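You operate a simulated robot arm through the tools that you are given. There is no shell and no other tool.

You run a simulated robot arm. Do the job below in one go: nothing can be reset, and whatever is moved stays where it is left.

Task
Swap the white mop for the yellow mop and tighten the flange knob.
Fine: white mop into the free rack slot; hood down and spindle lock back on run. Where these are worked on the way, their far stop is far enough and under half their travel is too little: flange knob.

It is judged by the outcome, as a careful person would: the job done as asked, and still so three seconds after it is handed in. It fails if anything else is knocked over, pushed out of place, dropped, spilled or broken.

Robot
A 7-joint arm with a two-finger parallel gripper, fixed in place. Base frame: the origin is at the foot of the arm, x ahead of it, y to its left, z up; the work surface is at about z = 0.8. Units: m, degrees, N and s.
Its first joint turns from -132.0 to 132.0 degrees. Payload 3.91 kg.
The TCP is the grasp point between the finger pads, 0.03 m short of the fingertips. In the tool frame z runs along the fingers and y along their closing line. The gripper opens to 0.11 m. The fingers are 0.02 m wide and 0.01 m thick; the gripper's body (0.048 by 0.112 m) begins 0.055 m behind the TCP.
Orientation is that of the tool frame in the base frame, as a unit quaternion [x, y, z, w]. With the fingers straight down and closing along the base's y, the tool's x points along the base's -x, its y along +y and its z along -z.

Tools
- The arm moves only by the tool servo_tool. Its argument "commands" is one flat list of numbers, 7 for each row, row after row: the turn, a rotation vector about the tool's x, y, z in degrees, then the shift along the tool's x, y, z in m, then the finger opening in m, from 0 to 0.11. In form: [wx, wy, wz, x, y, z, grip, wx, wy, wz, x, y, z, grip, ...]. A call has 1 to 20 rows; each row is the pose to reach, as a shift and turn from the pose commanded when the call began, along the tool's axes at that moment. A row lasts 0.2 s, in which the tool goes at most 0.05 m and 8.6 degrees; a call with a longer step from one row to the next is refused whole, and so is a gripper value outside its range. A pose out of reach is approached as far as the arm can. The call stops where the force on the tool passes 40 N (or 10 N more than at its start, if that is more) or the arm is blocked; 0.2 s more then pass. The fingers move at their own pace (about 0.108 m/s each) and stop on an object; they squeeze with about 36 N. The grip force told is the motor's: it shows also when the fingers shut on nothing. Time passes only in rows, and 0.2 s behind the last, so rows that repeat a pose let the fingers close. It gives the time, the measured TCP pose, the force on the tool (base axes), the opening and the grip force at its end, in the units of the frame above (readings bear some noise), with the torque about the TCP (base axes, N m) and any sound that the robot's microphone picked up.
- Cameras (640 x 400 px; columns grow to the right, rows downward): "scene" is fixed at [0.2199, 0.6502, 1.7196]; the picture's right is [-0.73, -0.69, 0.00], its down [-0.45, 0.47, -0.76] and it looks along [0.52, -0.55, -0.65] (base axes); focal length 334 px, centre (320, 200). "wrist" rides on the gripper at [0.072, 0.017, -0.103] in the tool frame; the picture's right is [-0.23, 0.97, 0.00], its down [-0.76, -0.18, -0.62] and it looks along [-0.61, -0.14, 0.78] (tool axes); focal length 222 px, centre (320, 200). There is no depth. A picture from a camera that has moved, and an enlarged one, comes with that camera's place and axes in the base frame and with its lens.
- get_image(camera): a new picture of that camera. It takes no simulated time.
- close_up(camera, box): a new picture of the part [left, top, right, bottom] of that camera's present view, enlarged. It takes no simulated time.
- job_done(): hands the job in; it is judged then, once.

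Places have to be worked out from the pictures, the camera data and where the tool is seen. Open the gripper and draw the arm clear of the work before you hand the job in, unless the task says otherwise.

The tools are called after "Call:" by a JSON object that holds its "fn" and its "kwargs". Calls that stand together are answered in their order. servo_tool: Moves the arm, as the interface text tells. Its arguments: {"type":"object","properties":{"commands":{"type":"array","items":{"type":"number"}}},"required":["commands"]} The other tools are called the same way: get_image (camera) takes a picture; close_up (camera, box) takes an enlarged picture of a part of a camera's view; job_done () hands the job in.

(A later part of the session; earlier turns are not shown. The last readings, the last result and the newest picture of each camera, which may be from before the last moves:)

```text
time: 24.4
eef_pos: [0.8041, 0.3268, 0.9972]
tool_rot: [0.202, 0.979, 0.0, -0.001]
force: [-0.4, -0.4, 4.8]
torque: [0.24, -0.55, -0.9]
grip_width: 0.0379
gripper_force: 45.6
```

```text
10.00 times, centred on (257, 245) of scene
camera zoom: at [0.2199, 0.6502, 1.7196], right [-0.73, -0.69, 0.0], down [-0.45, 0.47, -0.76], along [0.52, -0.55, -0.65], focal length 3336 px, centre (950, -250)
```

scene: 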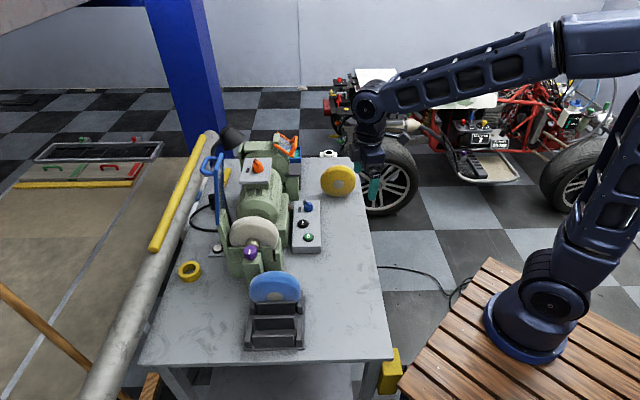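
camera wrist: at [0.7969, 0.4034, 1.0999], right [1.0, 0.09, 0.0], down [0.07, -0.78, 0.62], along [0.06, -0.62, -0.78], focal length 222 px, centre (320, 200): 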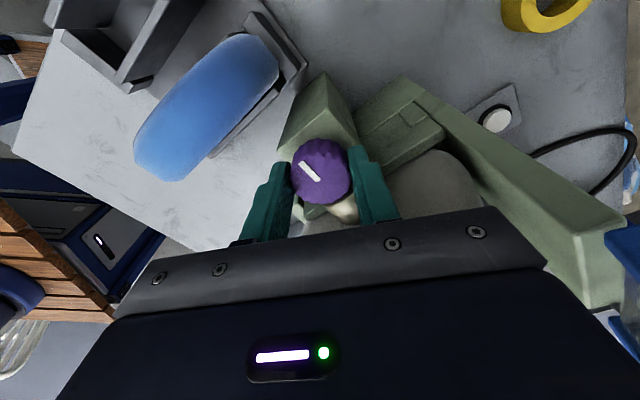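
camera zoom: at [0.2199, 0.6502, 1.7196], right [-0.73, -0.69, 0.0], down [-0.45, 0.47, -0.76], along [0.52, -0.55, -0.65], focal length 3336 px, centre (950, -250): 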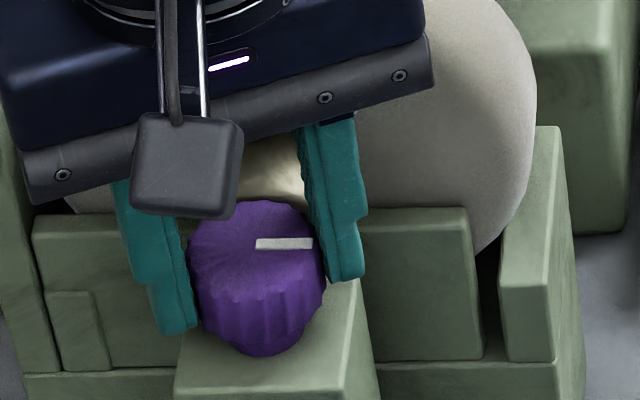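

The torque jumped to -0.9 N m with a small slip: that is the far stop, about 90° from the start, so the knob is fully loosened. I open, rise straight up and go over the white mop with the closing line along the machine axis.

Call:
{"fn": "servo_tool", "kwargs": {"commands": [0, 0, 0, 0, 0, 0, 0.05, 0, 0, 0, 0, 0, 0, 0.06, 0, 0, 0, 0, 0, -0.04, 0.06, 0, 0, 0, 0, 0, -0.08, 0.07, 0, 0, 0, 0, 0, -0.12, 0.09, 0, 0, 0, 0, 0, -0.16, 0.1, 0, 0, 0, 0, 0, -0.2, 0.1, 0, 0, -7.44, -0.0074, -0.0031, -0.2, 0.1, 0, 0, -14.9, -0.0147, -0.0062, -0.2, 0.1, 0, 0, -22.3, -0.0221, -0.0093, -0.2, 0.1, 0, 0, -29.8, -0.0294, -0.0124, -0.2, 0.1, 0, 0, -37.2, -0.0368, -0.0155, -0.2, 0.1, 0, 0, -44.7, -0.0441, -0.0186, -0.2, 0.1, 0, 0, -52.1, -0.0515, -0.0217, -0.2, 0.1, 0, 0, -59.6, -0.0588, -0.0248, -0.2, 0.1, 0, 0, -67, -0.0662, -0.0279, -0.2, 0.1]}}

Call:
{"fn": "get_image", "kwargs": {"camera": "wrist"}}

Call:
{"fn": "close_up", "kwargs": {"camera": "wrist", "box": [240, 60, 400, 180]}}

Call:
{"fn": "close_up", "kwargs": {"camera": "scene", "box": [200, 170, 320, 270]}}

```text
time: 27.8
eef_pos: [0.8533, 0.2744, 1.1967]
tool_rot: [-0.372, 0.928, 0.0, 0.0]
force: [-0.5, -0.4, 0.6]
torque: [-0.02, -0.01, 0.03]
grip_width: 0.0998
gripper_force: 0.1
```

```text
taken
camera wrist: at [0.7887, 0.2383, 1.3008], right [-0.51, 0.86, 0.0], down [0.67, 0.4, 0.62], along [0.54, 0.32, -0.78], focal length 222 px, centre (320, 200)
```

wrist: 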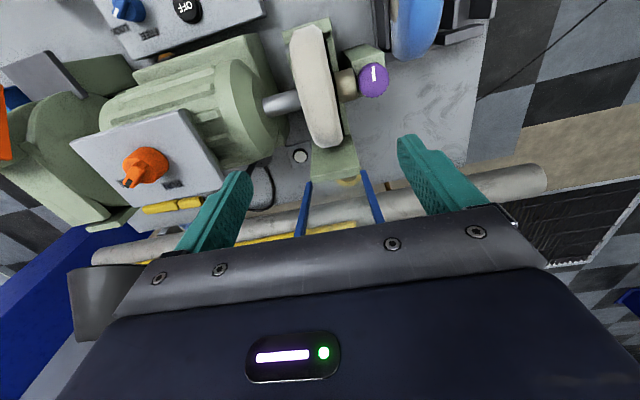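

```text
3.33 times, centred on (320, 120) of wrist
camera zoom: at [0.7887, 0.2383, 1.3008], right [-0.51, 0.86, 0.0], down [0.67, 0.4, 0.62], along [0.54, 0.32, -0.78], focal length 740 px, centre (320, 467)
```

zoom: 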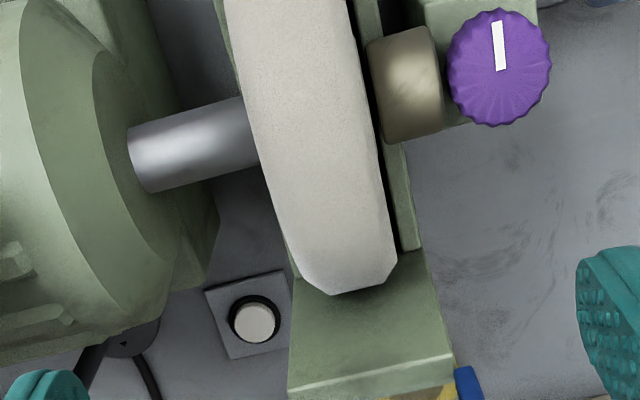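

```text
4.00 times, centred on (260, 220) of scene
camera zoom: at [0.2199, 0.6502, 1.7196], right [-0.73, -0.69, 0.0], down [-0.45, 0.47, -0.76], along [0.52, -0.55, -0.65], focal length 1334 px, centre (560, 120)
```

zoom: 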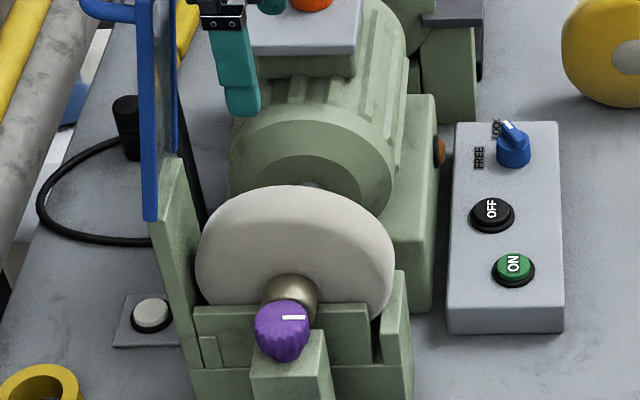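

The mop centre is about (0.8555, 0.277) and the tool axis is within 3 mm of it. I descend with the fingers straddling the top of the white mop, above the flange, and close.

Call:
{"fn": "servo_tool", "kwargs": {"commands": [0, 0, 0, -0.003, 0, 0.04, 0.1, 0, 0, 0, -0.003, 0, 0.08, 0.1, 0, 0, 0, -0.003, 0, 0.12, 0.1, 0, 0, 0, -0.003, 0, 0.145, 0.1, 0, 0, 0, -0.003, 0, 0.16, 0.1, 0, 0, 0, -0.003, 0, 0.16, 0.08, 0, 0, 0, -0.003, 0, 0.16, 0.06, 0, 0, 0, -0.003, 0, 0.16, 0.05]}}

Call:
{"fn": "get_image", "kwargs": {"camera": "wrist"}}

Call:
{"fn": "close_up", "kwargs": {"camera": "scene", "box": [200, 170, 320, 270]}}

```text
time: 29.6
eef_pos: [0.8556, 0.2769, 1.0382]
tool_rot: [-0.37, 0.929, 0.0, 0.0]
force: [-0.9, -0.1, -0.4]
torque: [0.03, 0.03, -0.01]
grip_width: 0.05
gripper_force: 0.1
```

```text
taken
camera wrist: at [0.7912, 0.2404, 1.1418], right [-0.51, 0.86, 0.0], down [0.67, 0.4, 0.62], along [0.54, 0.32, -0.78], focal length 222 px, centre (320, 200)
```

wrist: 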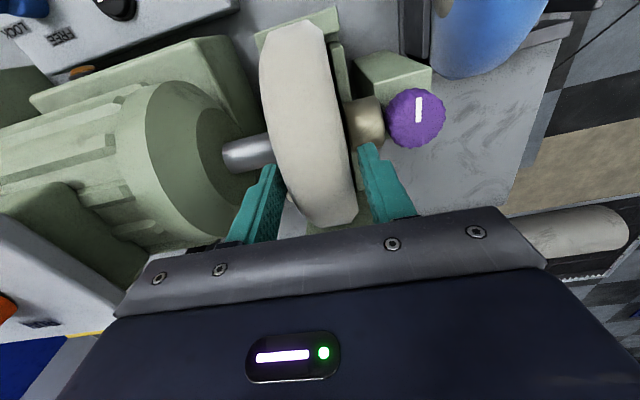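

```text
4.00 times, centred on (260, 220) of scene
camera zoom: at [0.2199, 0.6502, 1.7196], right [-0.73, -0.69, 0.0], down [-0.45, 0.47, -0.76], along [0.52, -0.55, -0.65], focal length 1334 px, centre (560, 120)
```

zoom: 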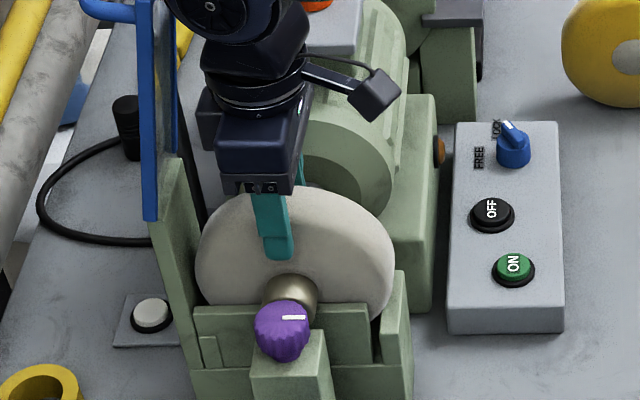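

The fingers straddle the mop evenly and are in line with the spindle. I close on it.

Call:
{"fn": "servo_tool", "kwargs": {"commands": [0, 0, 0, 0, 0, 0, 0.035, 0, 0, 0, 0, 0, 0, 0.02, 0, 0, 0, 0, 0, 0, 0.02]}}

Call:
{"fn": "close_up", "kwargs": {"camera": "wrist", "box": [220, 0, 460, 240]}}

```text
time: 30.4
eef_pos: [0.8556, 0.2761, 1.038]
tool_rot: [-0.37, 0.929, 0.0, 0.0]
force: [0.4, -0.3, 0.2]
torque: [-0.14, 0.01, 0.44]
grip_width: 0.0397
gripper_force: 36.2
```

```text
1.67 times, centred on (340, 120) of wrist
camera zoom: at [0.7912, 0.2404, 1.1419], right [-0.51, 0.86, 0.0], down [0.67, 0.4, 0.62], along [0.54, 0.32, -0.78], focal length 370 px, centre (287, 333)
```

zoom: 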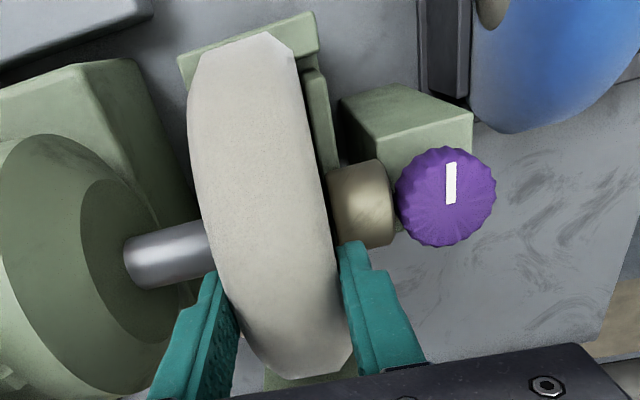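

The mop is held at 0.040 m with almost no side force. I lift slowly at first to see whether it comes free.

Call:
{"fn": "servo_tool", "kwargs": {"commands": [0, 0, 0, 0, 0, -0.005, 0.02, 0, 0, 0, 0, 0, -0.01, 0.02, 0, 0, 0, 0, 0, -0.015, 0.02, 0, 0, 0, 0, 0, -0.02, 0.02]}}

Call:
{"fn": "close_up", "kwargs": {"camera": "wrist", "box": [220, 0, 460, 240]}}

Call:
{"fn": "close_up", "kwargs": {"camera": "scene", "box": [200, 170, 320, 270]}}

```text
time: 31.4
eef_pos: [0.8571, 0.2762, 1.0579]
tool_rot: [-0.371, 0.929, 0.0, 0.0]
force: [-0.3, -0.1, -1.4]
torque: [0.02, -0.03, 0.01]
grip_width: 0.0395
gripper_force: 36.3
```

```text
1.67 times, centred on (340, 120) of wrist
camera zoom: at [0.7913, 0.241, 1.1616], right [-0.51, 0.86, 0.0], down [0.67, 0.4, 0.62], along [0.54, 0.32, -0.78], focal length 370 px, centre (287, 333)
```

zoom: 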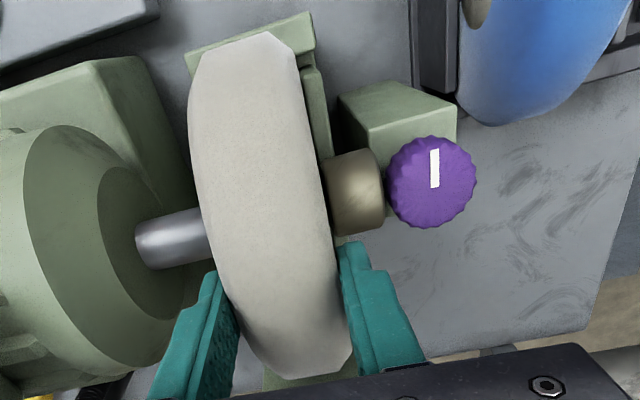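

```text
4.00 times, centred on (260, 220) of scene
camera zoom: at [0.2199, 0.6502, 1.7196], right [-0.73, -0.69, 0.0], down [-0.45, 0.47, -0.76], along [0.52, -0.55, -0.65], focal length 1334 px, centre (560, 120)
```

zoom: 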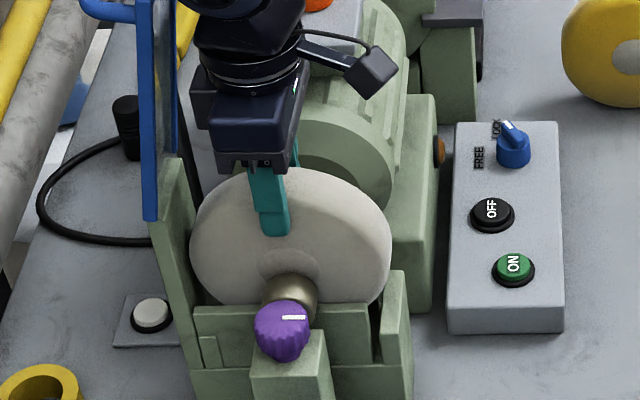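

The white mop lifts out freely (about 1.4 N). I raise it clear and carry it toward the rack, stopping over the blue mop's side to look at the free front slot.

Call:
{"fn": "servo_tool", "kwargs": {"commands": [0, 0, 0, 0, 0, -0.035, 0.02, 0, 0, 0, 0, 0, -0.07, 0.02, 0, 0, 0, 0, 0, -0.105, 0.02, 0, 0, 0, 0, 0, -0.142, 0.02, 0, 0, 0, 0.0158, 0.0283, -0.142, 0.02, 0, 0, 0, 0.0316, 0.0566, -0.142, 0.02, 0, 0, 0, 0.0474, 0.085, -0.142, 0.02, 0, 0, 0, 0.0631, 0.1133, -0.142, 0.02, 0, 0, 0, 0.0789, 0.1416, -0.142, 0.02, 0, 0, 0, 0.0947, 0.1699, -0.142, 0.02]}}

Call:
{"fn": "get_image", "kwargs": {"camera": "wrist"}}

Call:
{"fn": "get_image", "kwargs": {"camera": "scene"}}

Call:
{"fn": "close_up", "kwargs": {"camera": "scene", "box": [190, 190, 310, 290]}}

```text
time: 33.6
eef_pos: [0.6705, 0.3363, 1.1993]
tool_rot: [-0.371, 0.929, -0.001, 0.0]
force: [0.2, -0.1, -3.2]
torque: [0.03, 0.04, 0.04]
grip_width: 0.0398
gripper_force: 36.5
```

```text
taken
camera wrist: at [0.6056, 0.2989, 1.303], right [-0.51, 0.86, 0.0], down [0.68, 0.4, 0.62], along [0.54, 0.31, -0.78], focal length 222 px, centre (320, 200)
```

wrist: 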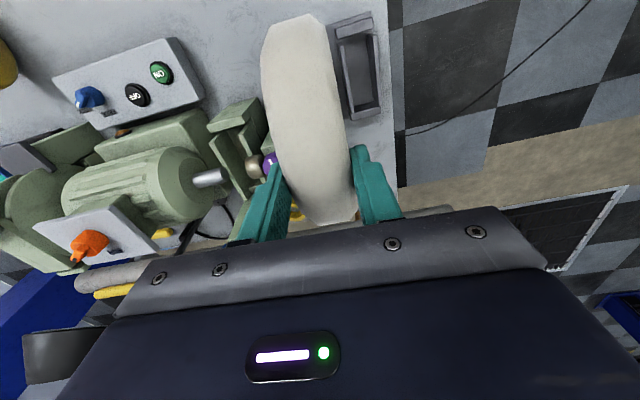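

```text
taken
```

scene: 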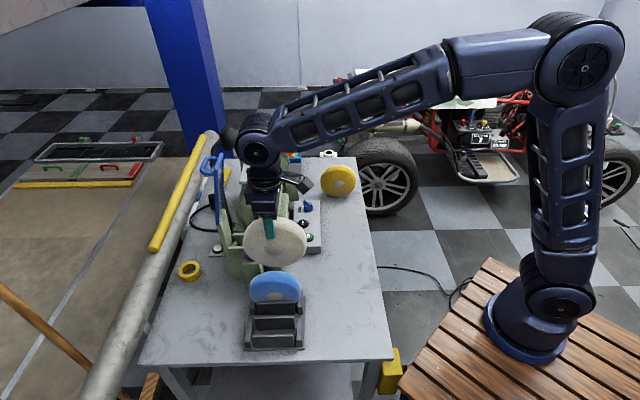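

```text
4.00 times, centred on (250, 240) of scene
camera zoom: at [0.2199, 0.6502, 1.7196], right [-0.73, -0.69, 0.0], down [-0.45, 0.47, -0.76], along [0.52, -0.55, -0.65], focal length 1334 px, centre (600, 40)
```

zoom: 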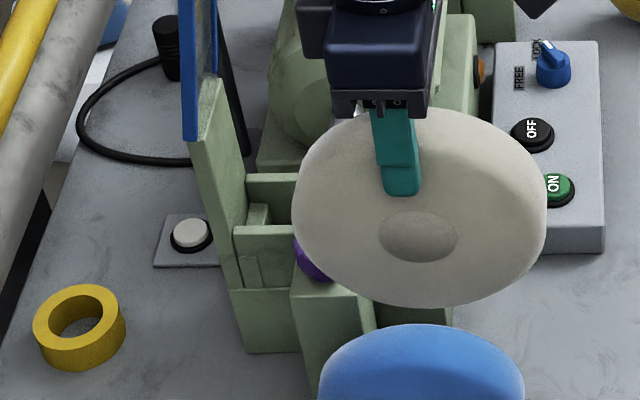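

The mop is held clear and the free slot is visible past it. I zoom in on the slot and on the now-empty guard.

Call:
{"fn": "close_up", "kwargs": {"camera": "wrist", "box": [320, 0, 420, 130]}}

Call:
{"fn": "close_up", "kwargs": {"camera": "scene", "box": [220, 260, 330, 360]}}

Call:
{"fn": "close_up", "kwargs": {"camera": "wrist", "box": [190, 90, 290, 190]}}

```text
3.08 times, centred on (370, 65) of wrist
camera zoom: at [0.6056, 0.2989, 1.303], right [-0.51, 0.86, 0.0], down [0.68, 0.4, 0.62], along [0.54, 0.31, -0.78], focal length 684 px, centre (166, 615)
```

zoom: 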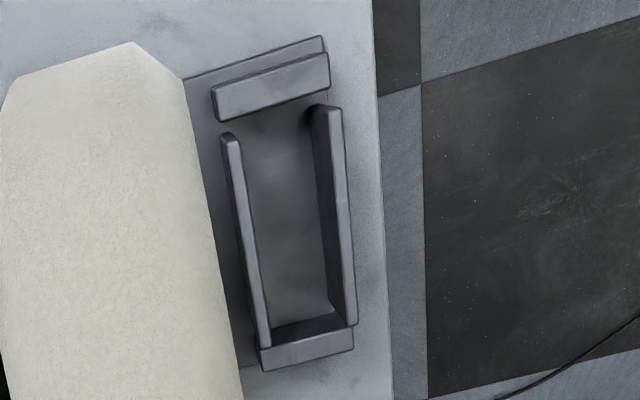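

```text
4.00 times, centred on (275, 310) of scene
camera zoom: at [0.2199, 0.6502, 1.7196], right [-0.73, -0.69, 0.0], down [-0.45, 0.47, -0.76], along [0.52, -0.55, -0.65], focal length 1334 px, centre (500, -240)
```

zoom: 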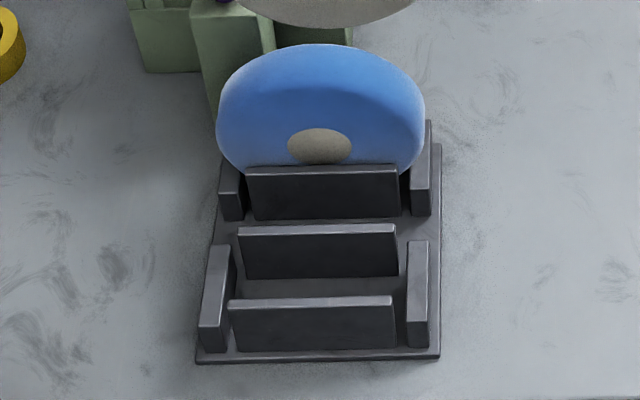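

```text
4.00 times, centred on (240, 140) of wrist
camera zoom: at [0.6056, 0.2989, 1.303], right [-0.51, 0.86, 0.0], down [0.68, 0.4, 0.62], along [0.54, 0.31, -0.78], focal length 888 px, centre (640, 440)
```

zoom: 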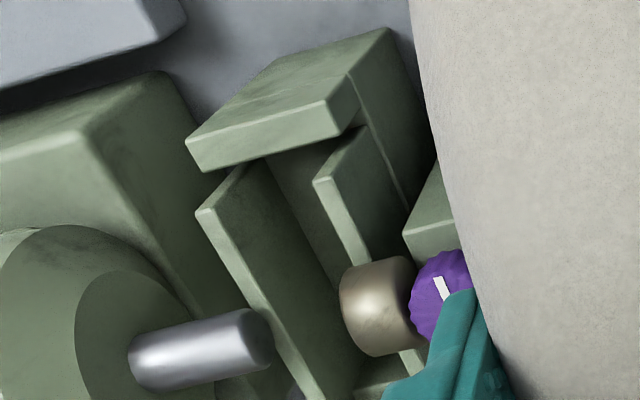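

The free slot centre works out to about (0.634, 0.401); its plates are ~0.054 apart centre to centre, with end blocks. I check how the mop hangs relative to the fingers before placing it.

Call:
{"fn": "close_up", "kwargs": {"camera": "scene", "box": [235, 205, 315, 275]}}

Call:
{"fn": "close_up", "kwargs": {"camera": "wrist", "box": [230, 0, 410, 230]}}

```text
5.71 times, centred on (275, 240) of scene
camera zoom: at [0.2199, 0.6502, 1.7196], right [-0.73, -0.69, 0.0], down [-0.45, 0.47, -0.76], along [0.52, -0.55, -0.65], focal length 1906 px, centre (577, -29)
```

zoom: 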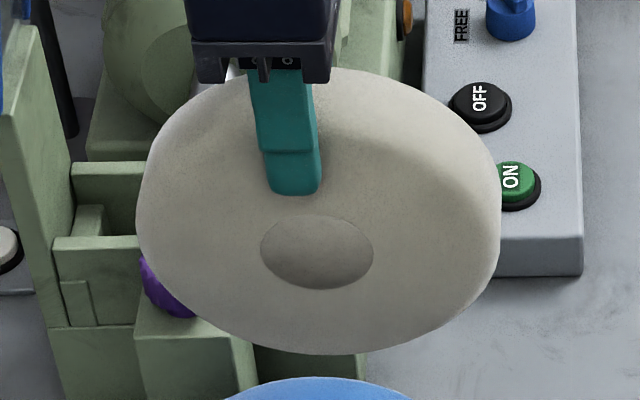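

```text
1.74 times, centred on (320, 115) of wrist
camera zoom: at [0.6056, 0.2989, 1.303], right [-0.51, 0.86, 0.0], down [0.68, 0.4, 0.62], along [0.54, 0.31, -0.78], focal length 386 px, centre (320, 348)
```

zoom: 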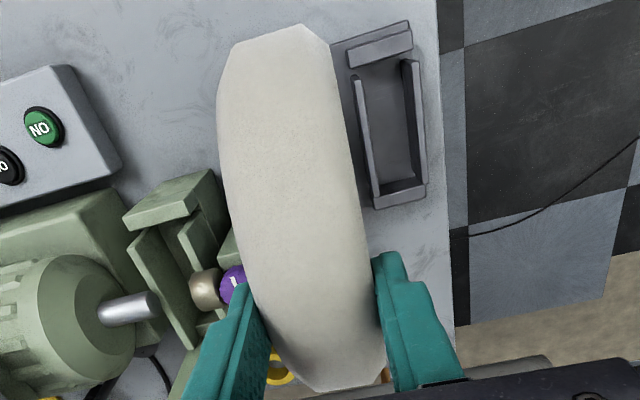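

The mop's centre hangs about 0.075 m below the grasp point, nearly centred. I move over the free slot and lower until the mop's bottom is just above the plates, then look.

Call:
{"fn": "servo_tool", "kwargs": {"commands": [0, 0, 0, -0.007, 0.0237, 0, 0.02, 0, 0, 0, -0.014, 0.0473, 0, 0.02, 0, 0, 0, -0.0209, 0.071, 0, 0.02, 0, 0, 0, -0.0209, 0.071, 0.04, 0.02, 0, 0, 0, -0.0209, 0.071, 0.08, 0.02, 0, 0, 0, -0.0209, 0.071, 0.12, 0.02, 0, 0, 0, -0.0209, 0.071, 0.145, 0.02, 0, 0, 0, -0.0209, 0.071, 0.145, 0.02]}}

Call:
{"fn": "get_image", "kwargs": {"camera": "wrist"}}

Call:
{"fn": "close_up", "kwargs": {"camera": "scene", "box": [220, 260, 330, 360]}}

Call:
{"fn": "close_up", "kwargs": {"camera": "wrist", "box": [240, 0, 400, 100]}}

```text
time: 35.4
eef_pos: [0.6361, 0.4019, 1.0548]
tool_rot: [-0.37, 0.929, 0.001, 0.0]
force: [-0.1, 0.4, -1.2]
torque: [0.0, -0.06, 0.04]
grip_width: 0.0396
gripper_force: 36.1
```

```text
taken
camera wrist: at [0.5719, 0.3642, 1.1591], right [-0.51, 0.86, 0.0], down [0.67, 0.4, 0.62], along [0.54, 0.32, -0.78], focal length 222 px, centre (320, 200)
```

wrist: 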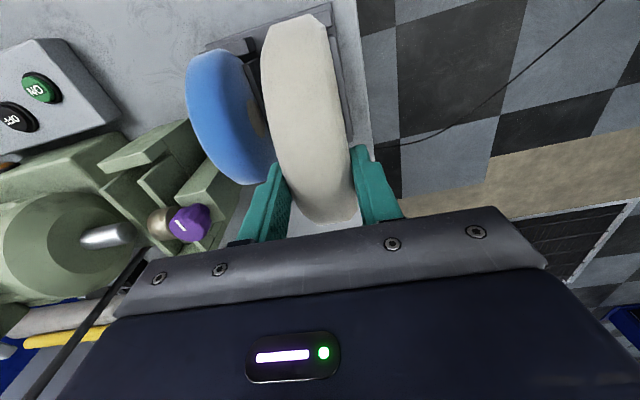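

```text
4.00 times, centred on (275, 310) of scene
camera zoom: at [0.2199, 0.6502, 1.7196], right [-0.73, -0.69, 0.0], down [-0.45, 0.47, -0.76], along [0.52, -0.55, -0.65], focal length 1334 px, centre (500, -240)
```

zoom: 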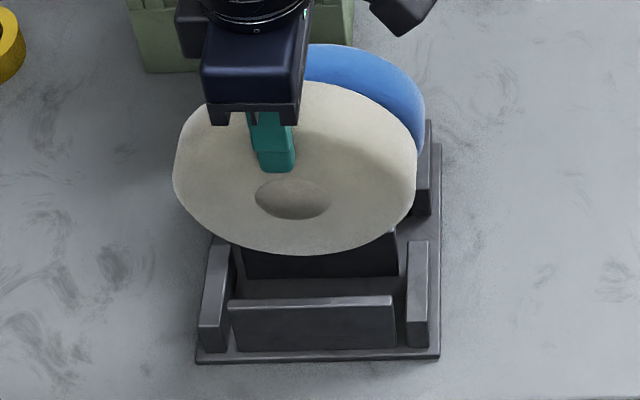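

```text
4.00 times, centred on (320, 50) of wrist
camera zoom: at [0.5719, 0.3642, 1.1591], right [-0.51, 0.86, 0.0], down [0.67, 0.4, 0.62], along [0.54, 0.32, -0.78], focal length 888 px, centre (320, 800)
```

zoom: 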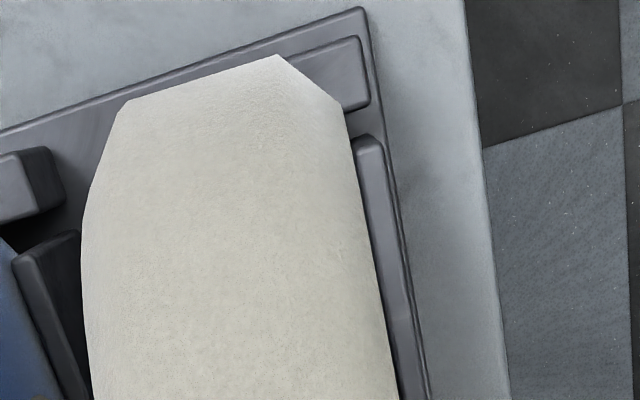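

Laterally the mop lines up with the slot in the fixed camera, and the front plate's edge computes to be symmetric in the wrist view. I lower another 2.5 cm slowly and check before entering the slot.

Call:
{"fn": "servo_tool", "kwargs": {"commands": [0, 0, 0, 0, 0, 0.008, 0.02, 0, 0, 0, 0, 0, 0.016, 0.02, 0, 0, 0, 0, 0, 0.024, 0.02, 0, 0, 0, 0, 0, 0.024, 0.02]}}

Call:
{"fn": "close_up", "kwargs": {"camera": "scene", "box": [230, 280, 320, 355]}}

Call:
{"fn": "close_up", "kwargs": {"camera": "wrist", "box": [240, 0, 400, 130]}}

```text
time: 36.4
eef_pos: [0.6364, 0.4003, 1.0293]
tool_rot: [-0.371, 0.929, 0.0, 0.0]
force: [-0.8, -0.1, -1.9]
torque: [0.0, -0.02, 0.03]
grip_width: 0.0397
gripper_force: 36.1
```

```text
5.33 times, centred on (275, 318) of scene
camera zoom: at [0.2199, 0.6502, 1.7196], right [-0.73, -0.69, 0.0], down [-0.45, 0.47, -0.76], along [0.52, -0.55, -0.65], focal length 1779 px, centre (560, -427)
```

zoom: 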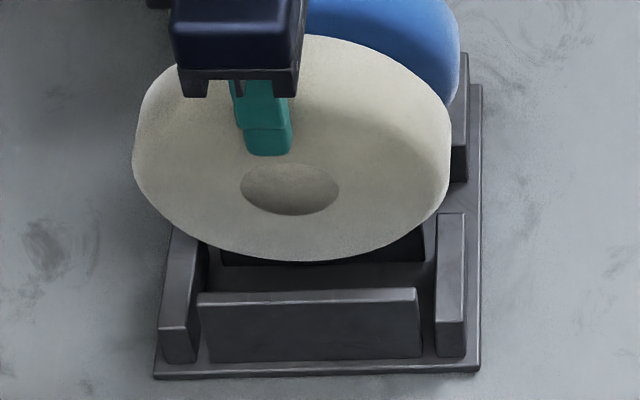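

```text
3.08 times, centred on (320, 65) of wrist
camera zoom: at [0.572, 0.3643, 1.1335], right [-0.51, 0.86, 0.0], down [0.67, 0.4, 0.62], along [0.54, 0.31, -0.78], focal length 684 px, centre (320, 615)
```

zoom: 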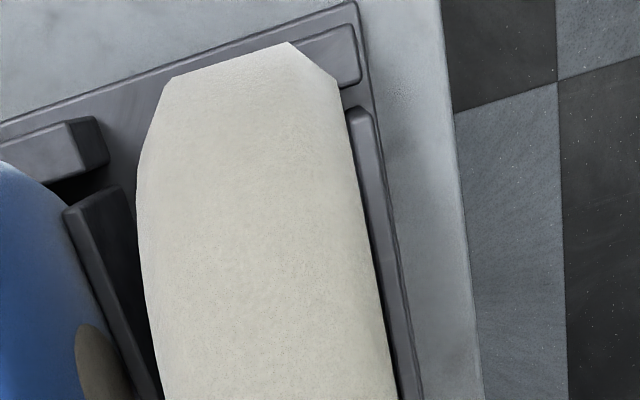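

Gaps look even (about 2 mm each side) and no contact force. I lower the mop into the slot in small steps, watching the force.

Call:
{"fn": "servo_tool", "kwargs": {"commands": [0, 0, 0, 0, -0.0005, 0.007, 0.02, 0, 0, 0, 0, -0.0005, 0.014, 0.02, 0, 0, 0, 0, -0.0005, 0.021, 0.02, 0, 0, 0, 0, -0.0005, 0.028, 0.02, 0, 0, 0, 0, -0.0005, 0.035, 0.02]}}

Call:
{"fn": "close_up", "kwargs": {"camera": "scene", "box": [230, 280, 320, 355]}}

Call:
{"fn": "close_up", "kwargs": {"camera": "wrist", "box": [240, 0, 400, 130]}}

```text
time: 37.6
eef_pos: [0.6371, 0.4019, 0.9964]
tool_rot: [-0.371, 0.929, -0.001, 0.0]
force: [-5.0, 5.9, -0.6]
torque: [0.69, 0.48, 0.34]
grip_width: 0.0395
gripper_force: 36.0
```

```text
5.33 times, centred on (275, 318) of scene
camera zoom: at [0.2199, 0.6502, 1.7196], right [-0.73, -0.69, 0.0], down [-0.45, 0.47, -0.76], along [0.52, -0.55, -0.65], focal length 1779 px, centre (560, -427)
```

zoom: 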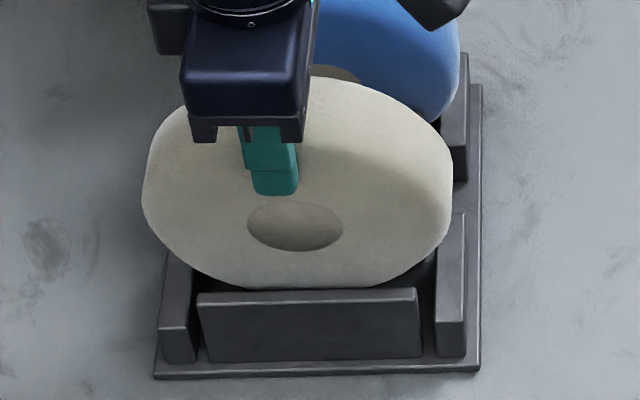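

```text
3.08 times, centred on (320, 65) of wrist
camera zoom: at [0.5722, 0.3645, 1.0998], right [-0.51, 0.86, 0.0], down [0.67, 0.4, 0.62], along [0.54, 0.32, -0.78], focal length 684 px, centre (320, 615)
```

zoom: 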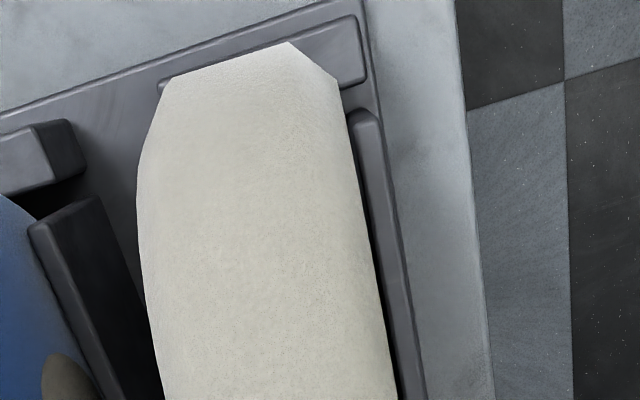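

A small 8 N push toward the near side means the mop is touching the slot's rear plate, so I shift 1.5 mm outward and continue down.

Call:
{"fn": "servo_tool", "kwargs": {"commands": [0, 0, 0, 0, 0.0015, 0, 0.02, 0, 0, 0, 0, 0.0015, 0.005, 0.02, 0, 0, 0, 0, 0.0015, 0.01, 0.02]}}

Call:
{"fn": "close_up", "kwargs": {"camera": "scene", "box": [230, 280, 320, 355]}}

```text
time: 38.4
eef_pos: [0.636, 0.4021, 0.9864]
tool_rot: [-0.371, 0.929, 0.0, 0.0]
force: [0.2, 0.2, -2.1]
torque: [0.01, -0.02, -0.01]
grip_width: 0.0396
gripper_force: 36.1
```

```text
5.33 times, centred on (275, 318) of scene
camera zoom: at [0.2199, 0.6502, 1.7196], right [-0.73, -0.69, 0.0], down [-0.45, 0.47, -0.76], along [0.52, -0.55, -0.65], focal length 1779 px, centre (560, -427)
```

zoom: 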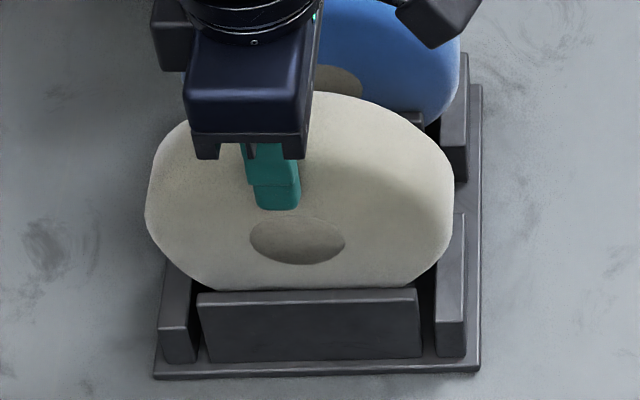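

Forces are back to zero and the mop is between the plates. I keep lowering gently to its rest.

Call:
{"fn": "servo_tool", "kwargs": {"commands": [0, 0, 0, 0, 0, 0.004, 0.02, 0, 0, 0, 0, 0, 0.008, 0.02, 0, 0, 0, 0, 0, 0.012, 0.02]}}

```text
time: 39.2
eef_pos: [0.6355, 0.4019, 0.9739]
tool_rot: [-0.37, 0.929, 0.0, 0.0]
force: [0.2, 0.2, -2.4]
torque: [0.05, 0.0, 0.0]
grip_width: 0.0399
gripper_force: 35.6
```

Still no contact at TCP z 0.974. I go down in 3 mm steps.

Call:
{"fn": "servo_tool", "kwargs": {"commands": [0, 0, 0, 0, 0, 0.003, 0.02, 0, 0, 0, 0, 0, 0.006, 0.02]}}

Call:
{"fn": "close_up", "kwargs": {"camera": "scene", "box": [230, 280, 320, 355]}}

```text
time: 39.8
eef_pos: [0.6356, 0.4021, 0.9675]
tool_rot: [-0.371, 0.929, 0.001, 0.001]
force: [0.2, 0.0, -1.7]
torque: [0.04, 0.01, -0.02]
grip_width: 0.0396
gripper_force: 35.5
```

```text
5.33 times, centred on (275, 318) of scene
camera zoom: at [0.2199, 0.6502, 1.7196], right [-0.73, -0.69, 0.0], down [-0.45, 0.47, -0.76], along [0.52, -0.55, -0.65], focal length 1779 px, centre (560, -427)
```

zoom: 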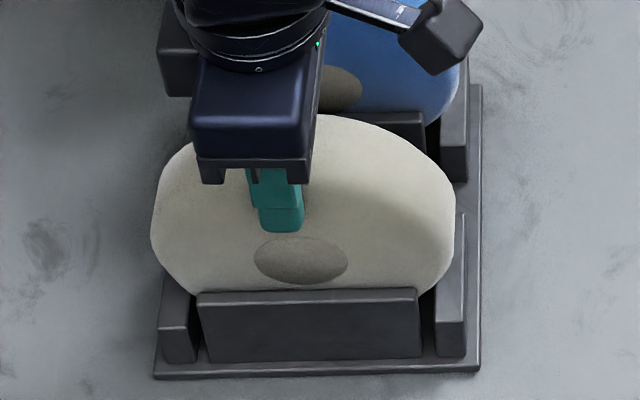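

By comparison with the blue mop in its slot, the white one has about 2–4 mm to go. I continue in 2 mm steps.

Call:
{"fn": "servo_tool", "kwargs": {"commands": [0, 0, 0, 0, 0, 0.002, 0.02, 0, 0, 0, 0, 0, 0.004, 0.02]}}

```text
time: 40.4
eef_pos: [0.6349, 0.4021, 0.963]
tool_rot: [-0.371, 0.929, -0.001, 0.0]
force: [0.6, -0.9, -2.1]
torque: [0.01, -0.04, 0.02]
grip_width: 0.0397
gripper_force: 35.6
```

Call:
{"fn": "servo_tool", "kwargs": {"commands": [0, 0, 0, 0, 0, 0.0015, 0.02, 0, 0, 0, 0, 0, 0.003, 0.02]}}

Call:
{"fn": "close_up", "kwargs": {"camera": "scene", "box": [230, 280, 320, 355]}}

```text
time: 41.0
eef_pos: [0.6346, 0.4024, 0.9629]
tool_rot: [-0.371, 0.929, -0.001, 0.002]
force: [-7.4, -7.8, 37.0]
torque: [-0.67, 0.82, 0.3]
grip_width: 0.0395
gripper_force: 35.7
```

```text
5.33 times, centred on (275, 318) of scene
camera zoom: at [0.2199, 0.6502, 1.7196], right [-0.73, -0.69, 0.0], down [-0.45, 0.47, -0.76], along [0.52, -0.55, -0.65], focal length 1779 px, centre (560, -427)
```

zoom: 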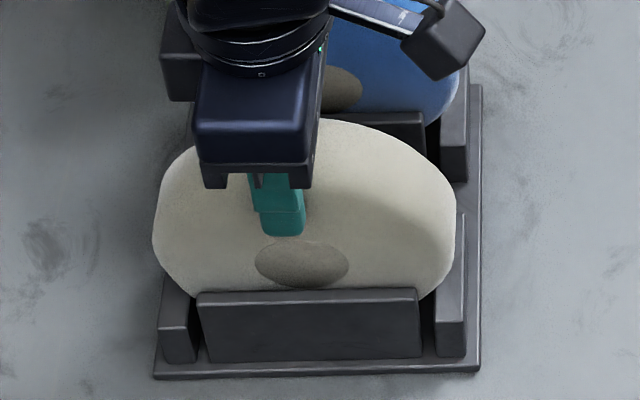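

The mop has touched down (37 N). I ease off 2.5 mm, then open the fingers a little.

Call:
{"fn": "servo_tool", "kwargs": {"commands": [0, 0, 0, 0, 0, -0.0025, 0.02, 0, 0, 0, 0, 0, -0.0025, 0.035, 0, 0, 0, 0, 0, -0.0025, 0.05, 0, 0, 0, 0, 0, -0.0025, 0.056, 0, 0, 0, 0, 0, -0.0025, 0.056]}}

Call:
{"fn": "close_up", "kwargs": {"camera": "scene", "box": [230, 280, 320, 355]}}

Call:
{"fn": "get_image", "kwargs": {"camera": "wrist"}}

```text
time: 42.2
eef_pos: [0.6363, 0.4015, 0.9629]
tool_rot: [-0.37, 0.929, 0.0, 0.0]
force: [0.2, -0.5, 0.4]
torque: [0.03, -0.01, 0.03]
grip_width: 0.056
gripper_force: 0.0
```

```text
5.33 times, centred on (275, 318) of scene
camera zoom: at [0.2199, 0.6502, 1.7196], right [-0.73, -0.69, 0.0], down [-0.45, 0.47, -0.76], along [0.52, -0.55, -0.65], focal length 1779 px, centre (560, -427)
```

zoom: 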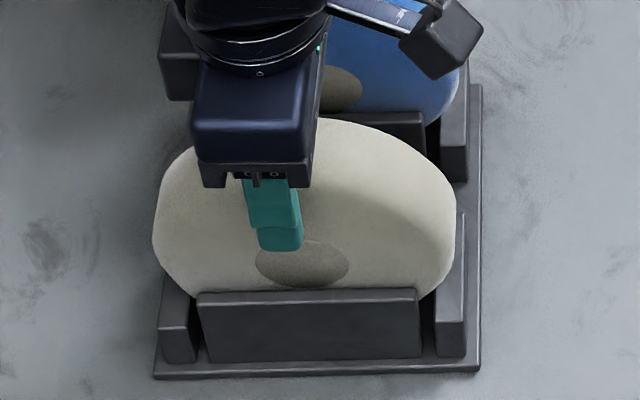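

```text
taken
camera wrist: at [0.5713, 0.3655, 1.0667], right [-0.51, 0.86, 0.0], down [0.67, 0.4, 0.62], along [0.54, 0.31, -0.78], focal length 222 px, centre (320, 200)
```

wrist: 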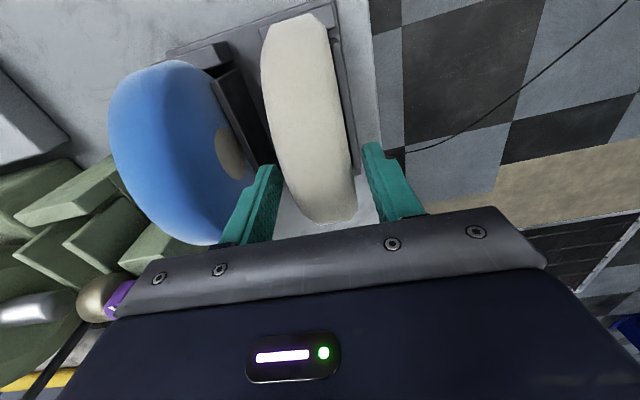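

The white mop stands in the free slot and is released. I rise straight up and travel high over to the yellow mop.

Call:
{"fn": "servo_tool", "kwargs": {"commands": [0, 0, 0, 0, 0, -0.045, 0.056, 0, 0, 0, 0, 0, -0.09, 0.07, 0, 0, 0, 0, 0, -0.135, 0.09, 0, 0, 0, 0, 0, -0.18, 0.1, 0, 0, 0, 0, 0, -0.225, 0.1, 0, 0, 0, 0.0148, -0.0436, -0.24, 0.1, 0, 0, 0, 0.0295, -0.0872, -0.24, 0.1, 0, 0, 0, 0.0443, -0.1308, -0.24, 0.1, 0, 0, 0, 0.0591, -0.1744, -0.24, 0.1, 0, 0, 0, 0.0739, -0.218, -0.24, 0.1, 0, 0, 0, 0.0886, -0.2616, -0.24, 0.1, 0, 0, 0, 0.1034, -0.3051, -0.24, 0.1, 0, 0, 0, 0.1182, -0.3487, -0.24, 0.1, 0, 0, 0, 0.1329, -0.3923, -0.24, 0.1, 0, 0, 0, 0.1477, -0.4359, -0.24, 0.1, 0, 0, 0, 0.1625, -0.4795, -0.24, 0.1, 0, 0, 0, 0.1773, -0.5231, -0.24, 0.1, 0, 0, 0, 0.192, -0.5667, -0.24, 0.1, 0, 0, 0, 0.2068, -0.6103, -0.24, 0.1]}}

Call:
{"fn": "get_image", "kwargs": {"camera": "wrist"}}

Call:
{"fn": "close_up", "kwargs": {"camera": "wrist", "box": [230, 0, 390, 150]}}

Call:
{"fn": "close_up", "kwargs": {"camera": "scene", "box": [220, 220, 340, 360]}}

```text
time: 46.2
eef_pos: [0.9063, -0.1815, 1.2026]
tool_rot: [-0.372, 0.928, 0.0, 0.0]
force: [-0.2, 0.2, 0.4]
torque: [-0.07, -0.02, -0.01]
grip_width: 0.1
gripper_force: 0.1
```

```text
taken
camera wrist: at [0.8408, -0.2176, 1.3064], right [-0.51, 0.86, 0.0], down [0.67, 0.4, 0.62], along [0.54, 0.32, -0.78], focal length 222 px, centre (320, 200)
```

wrist: 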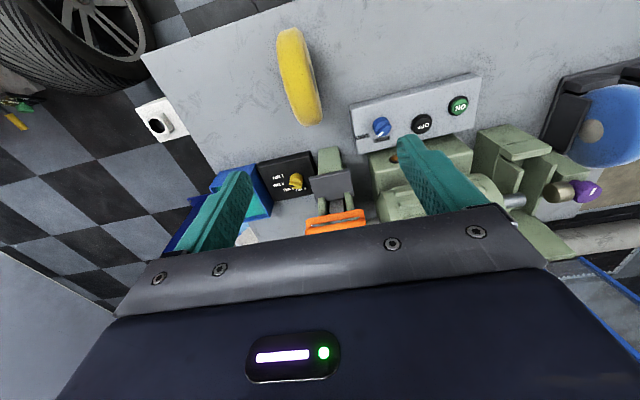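

```text
2.67 times, centred on (310, 75) of wrist
camera zoom: at [0.8408, -0.2176, 1.3064], right [-0.51, 0.86, 0.0], down [0.67, 0.4, 0.62], along [0.54, 0.32, -0.78], focal length 592 px, centre (347, 533)
```

zoom: 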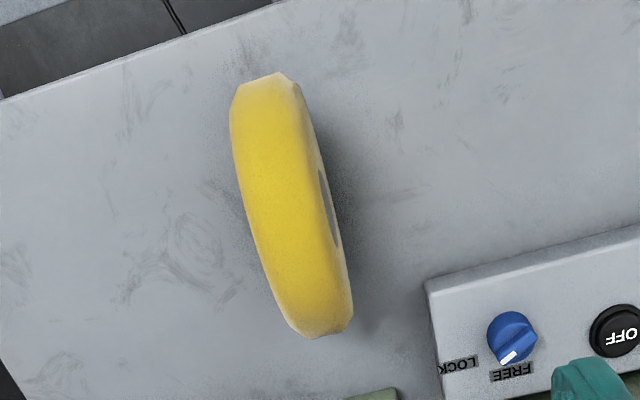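

```text
2.86 times, centred on (280, 290) of scene
camera zoom: at [0.2199, 0.6502, 1.7196], right [-0.73, -0.69, 0.0], down [-0.45, 0.47, -0.76], along [0.52, -0.55, -0.65], focal length 953 px, centre (434, -57)
```

zoom: 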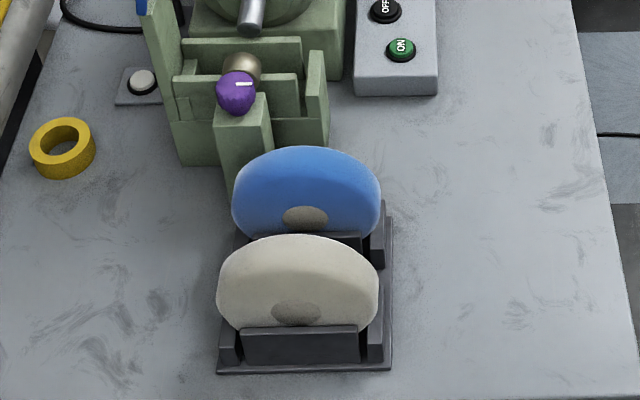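

The white mop sits in the rack just like the blue one. The yellow mop's mid-plane is 3.3 cm to the tool's far side and parallel to the fingers; I shift over it and come down to just above its top to re-check.

Call:
{"fn": "servo_tool", "kwargs": {"commands": [0, 0, 0, 0, -0.0165, 0, 0.1, 0, 0, 0, 0, -0.0325, 0, 0.1, 0, 0, 0, 0, -0.0325, 0.045, 0.1, 0, 0, 0, 0, -0.0325, 0.09, 0.1, 0, 0, 0, 0, -0.0325, 0.135, 0.1, 0, 0, 0, 0, -0.0325, 0.17, 0.1, 0, 0, 0, 0, -0.0325, 0.17, 0.1]}}

Call:
{"fn": "get_image", "kwargs": {"camera": "wrist"}}

Call:
{"fn": "close_up", "kwargs": {"camera": "wrist", "box": [220, 20, 420, 220]}}

Call:
{"fn": "close_up", "kwargs": {"camera": "scene", "box": [280, 120, 400, 220]}}

```text
time: 47.8
eef_pos: [0.9272, -0.2068, 1.0322]
tool_rot: [-0.371, 0.929, 0.0, 0.0]
force: [0.2, 0.7, 0.2]
torque: [-0.01, 0.0, 0.05]
grip_width: 0.1001
gripper_force: 0.1
```

```text
taken
camera wrist: at [0.8622, -0.2423, 1.1356], right [-0.51, 0.86, 0.0], down [0.67, 0.4, 0.62], along [0.54, 0.32, -0.78], focal length 222 px, centre (320, 200)
```

wrist: 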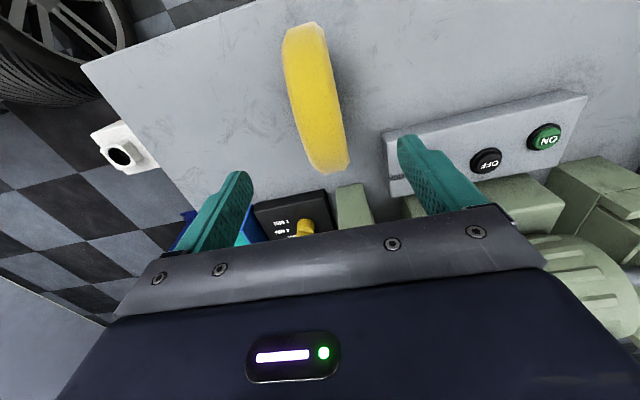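

```text
2.00 times, centred on (320, 120) of wrist
camera zoom: at [0.8622, -0.2423, 1.1356], right [-0.51, 0.86, 0.0], down [0.67, 0.4, 0.62], along [0.54, 0.32, -0.78], focal length 444 px, centre (320, 360)
```

zoom: 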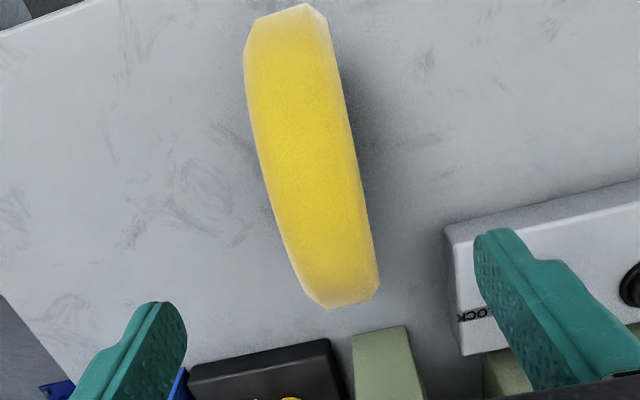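

```text
4.00 times, centred on (340, 170) of scene
camera zoom: at [0.2199, 0.6502, 1.7196], right [-0.73, -0.69, 0.0], down [-0.45, 0.47, -0.76], along [0.52, -0.55, -0.65], focal length 1334 px, centre (240, 320)
```

zoom: 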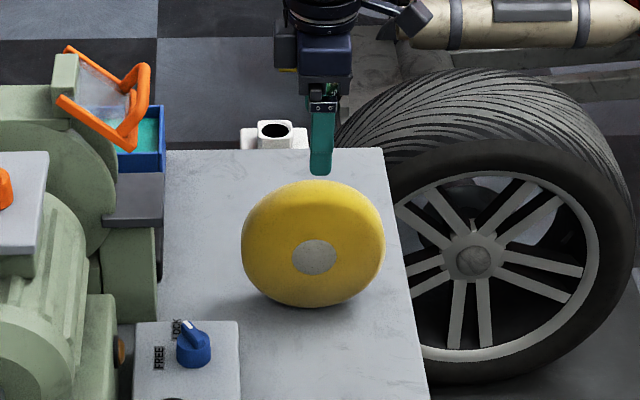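

The yellow mop is centred between the fingers within a millimetre. I descend the last 7.5 cm and close on it slowly.

Call:
{"fn": "servo_tool", "kwargs": {"commands": [0, 0, 0, 0, 0, 0.03, 0.1, 0, 0, 0, 0, 0, 0.06, 0.1, 0, 0, 0, 0, 0, 0.0755, 0.1, 0, 0, 0, 0, 0, 0.0755, 0.08, 0, 0, 0, 0, 0, 0.0755, 0.06, 0, 0, 0, 0, 0, 0.0755, 0.05, 0, 0, 0, 0, 0, 0.0755, 0.045, 0, 0, 0, 0, 0, 0.0755, 0.045]}}

Call:
{"fn": "get_image", "kwargs": {"camera": "wrist"}}

Call:
{"fn": "close_up", "kwargs": {"camera": "scene", "box": [300, 130, 380, 210]}}

```text
time: 49.6
eef_pos: [0.9283, -0.2071, 0.9579]
tool_rot: [-0.37, 0.929, 0.0, 0.0]
force: [0.0, -0.2, -0.5]
torque: [0.0, -0.03, 0.01]
grip_width: 0.0449
gripper_force: 0.1
```

```text
taken
camera wrist: at [0.8635, -0.2439, 1.0605], right [-0.51, 0.86, 0.0], down [0.67, 0.4, 0.62], along [0.54, 0.32, -0.78], focal length 222 px, centre (320, 200)
```

wrist: 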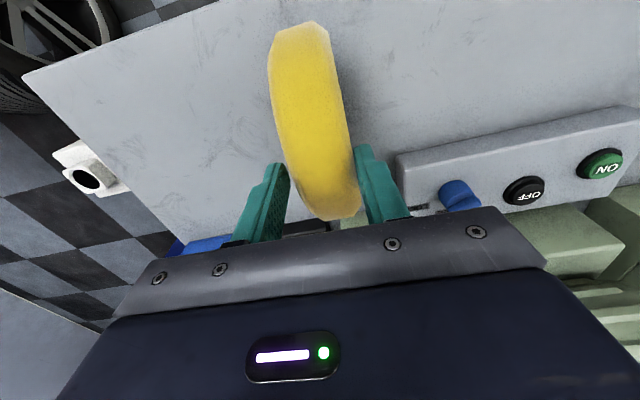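

```text
5.00 times, centred on (340, 170) of scene
camera zoom: at [0.2199, 0.6502, 1.7196], right [-0.73, -0.69, 0.0], down [-0.45, 0.47, -0.76], along [0.52, -0.55, -0.65], focal length 1668 px, centre (220, 350)
```

zoom: 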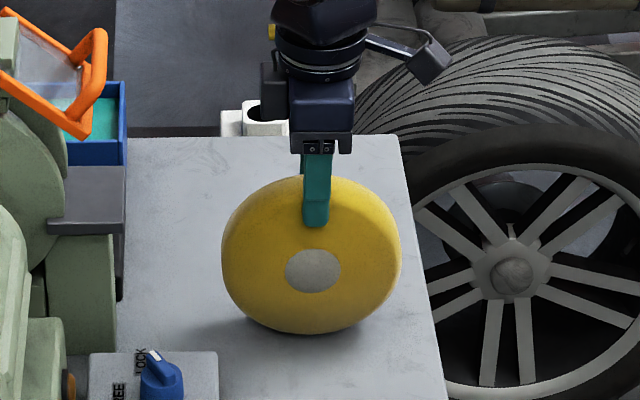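

Centred well, but the grip would be ~5 mm higher on the mop than with the white one, so I go down 6 mm more and then close fully.

Call:
{"fn": "servo_tool", "kwargs": {"commands": [0, 0, 0, 0, 0, 0.006, 0.045, 0, 0, 0, 0, 0, 0.006, 0.035, 0, 0, 0, 0, 0, 0.006, 0.02, 0, 0, 0, 0, 0, 0.006, 0.02, 0, 0, 0, 0, 0, 0.006, 0.02]}}

Call:
{"fn": "close_up", "kwargs": {"camera": "wrist", "box": [220, 20, 420, 220]}}

Call:
{"fn": "close_up", "kwargs": {"camera": "scene", "box": [300, 130, 380, 210]}}

```text
time: 50.8
eef_pos: [0.9275, -0.2064, 0.9517]
tool_rot: [-0.371, 0.929, 0.001, -0.001]
force: [-3.2, 4.0, 8.3]
torque: [0.48, 0.29, 0.04]
grip_width: 0.0399
gripper_force: 36.2
```

```text
2.00 times, centred on (320, 120) of wrist
camera zoom: at [0.8632, -0.2437, 1.0552], right [-0.51, 0.86, 0.0], down [0.67, 0.4, 0.62], along [0.54, 0.32, -0.78], focal length 444 px, centre (320, 360)
```

zoom: 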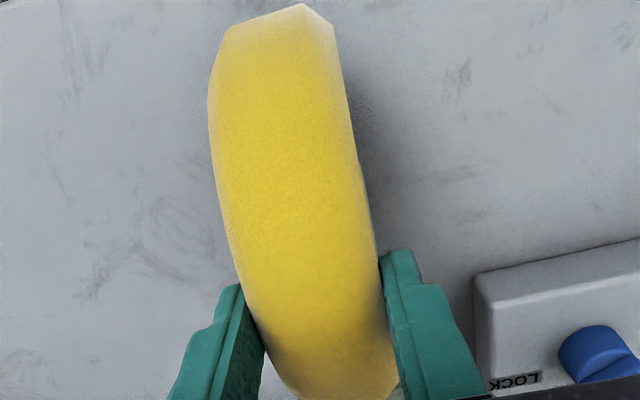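

```text
5.00 times, centred on (340, 170) of scene
camera zoom: at [0.2199, 0.6502, 1.7196], right [-0.73, -0.69, 0.0], down [-0.45, 0.47, -0.76], along [0.52, -0.55, -0.65], focal length 1668 px, centre (220, 350)
```

zoom: 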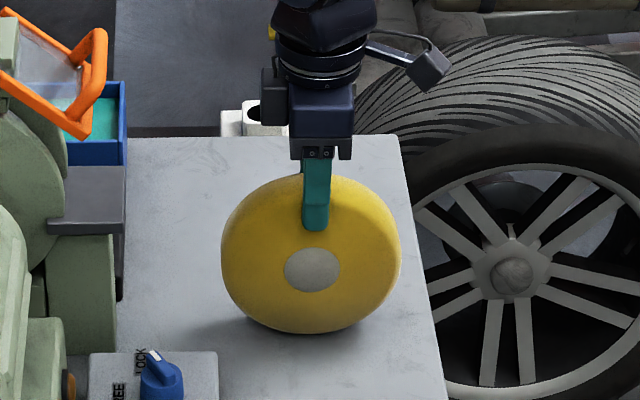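

The yellow mop is gripped. I lift it straight up and check the hold.

Call:
{"fn": "servo_tool", "kwargs": {"commands": [0, 0, 0, 0, 0, -0.01, 0.02, 0, 0, 0, 0, 0, -0.02, 0.02, 0, 0, 0, 0, 0, -0.05, 0.02, 0, 0, 0, 0, 0, -0.09, 0.02, 0, 0, 0, 0, 0, -0.135, 0.02, 0, 0, 0, 0, 0, -0.18, 0.02, 0, 0, 0, 0, 0, -0.22, 0.02, 0, 0, 0, 0, 0, -0.26, 0.02, 0, 0, 0, 0, 0, -0.3, 0.02]}}

Call:
{"fn": "get_image", "kwargs": {"camera": "scene"}}

Call:
{"fn": "get_image", "kwargs": {"camera": "wrist"}}

```text
time: 52.8
eef_pos: [0.9299, -0.2058, 1.252]
tool_rot: [-0.371, 0.929, 0.001, -0.001]
force: [-0.1, -0.3, -2.5]
torque: [0.02, 0.05, 0.01]
grip_width: 0.0399
gripper_force: 36.5
```

```text
taken
```

scene: 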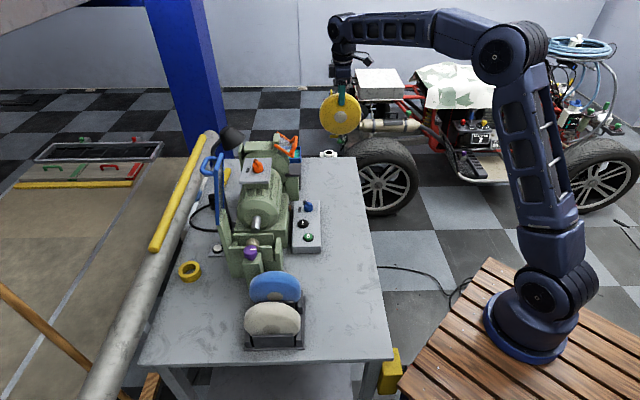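

```text
taken
camera wrist: at [0.8658, -0.242, 1.3551], right [-0.51, 0.86, 0.0], down [0.68, 0.4, 0.62], along [0.54, 0.32, -0.78], focal length 222 px, centre (320, 200)
```

wrist: 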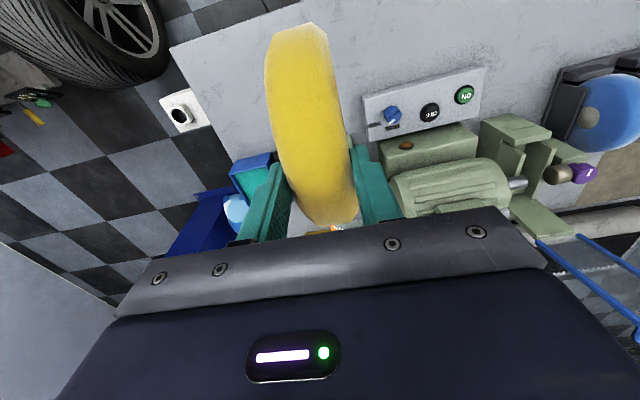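

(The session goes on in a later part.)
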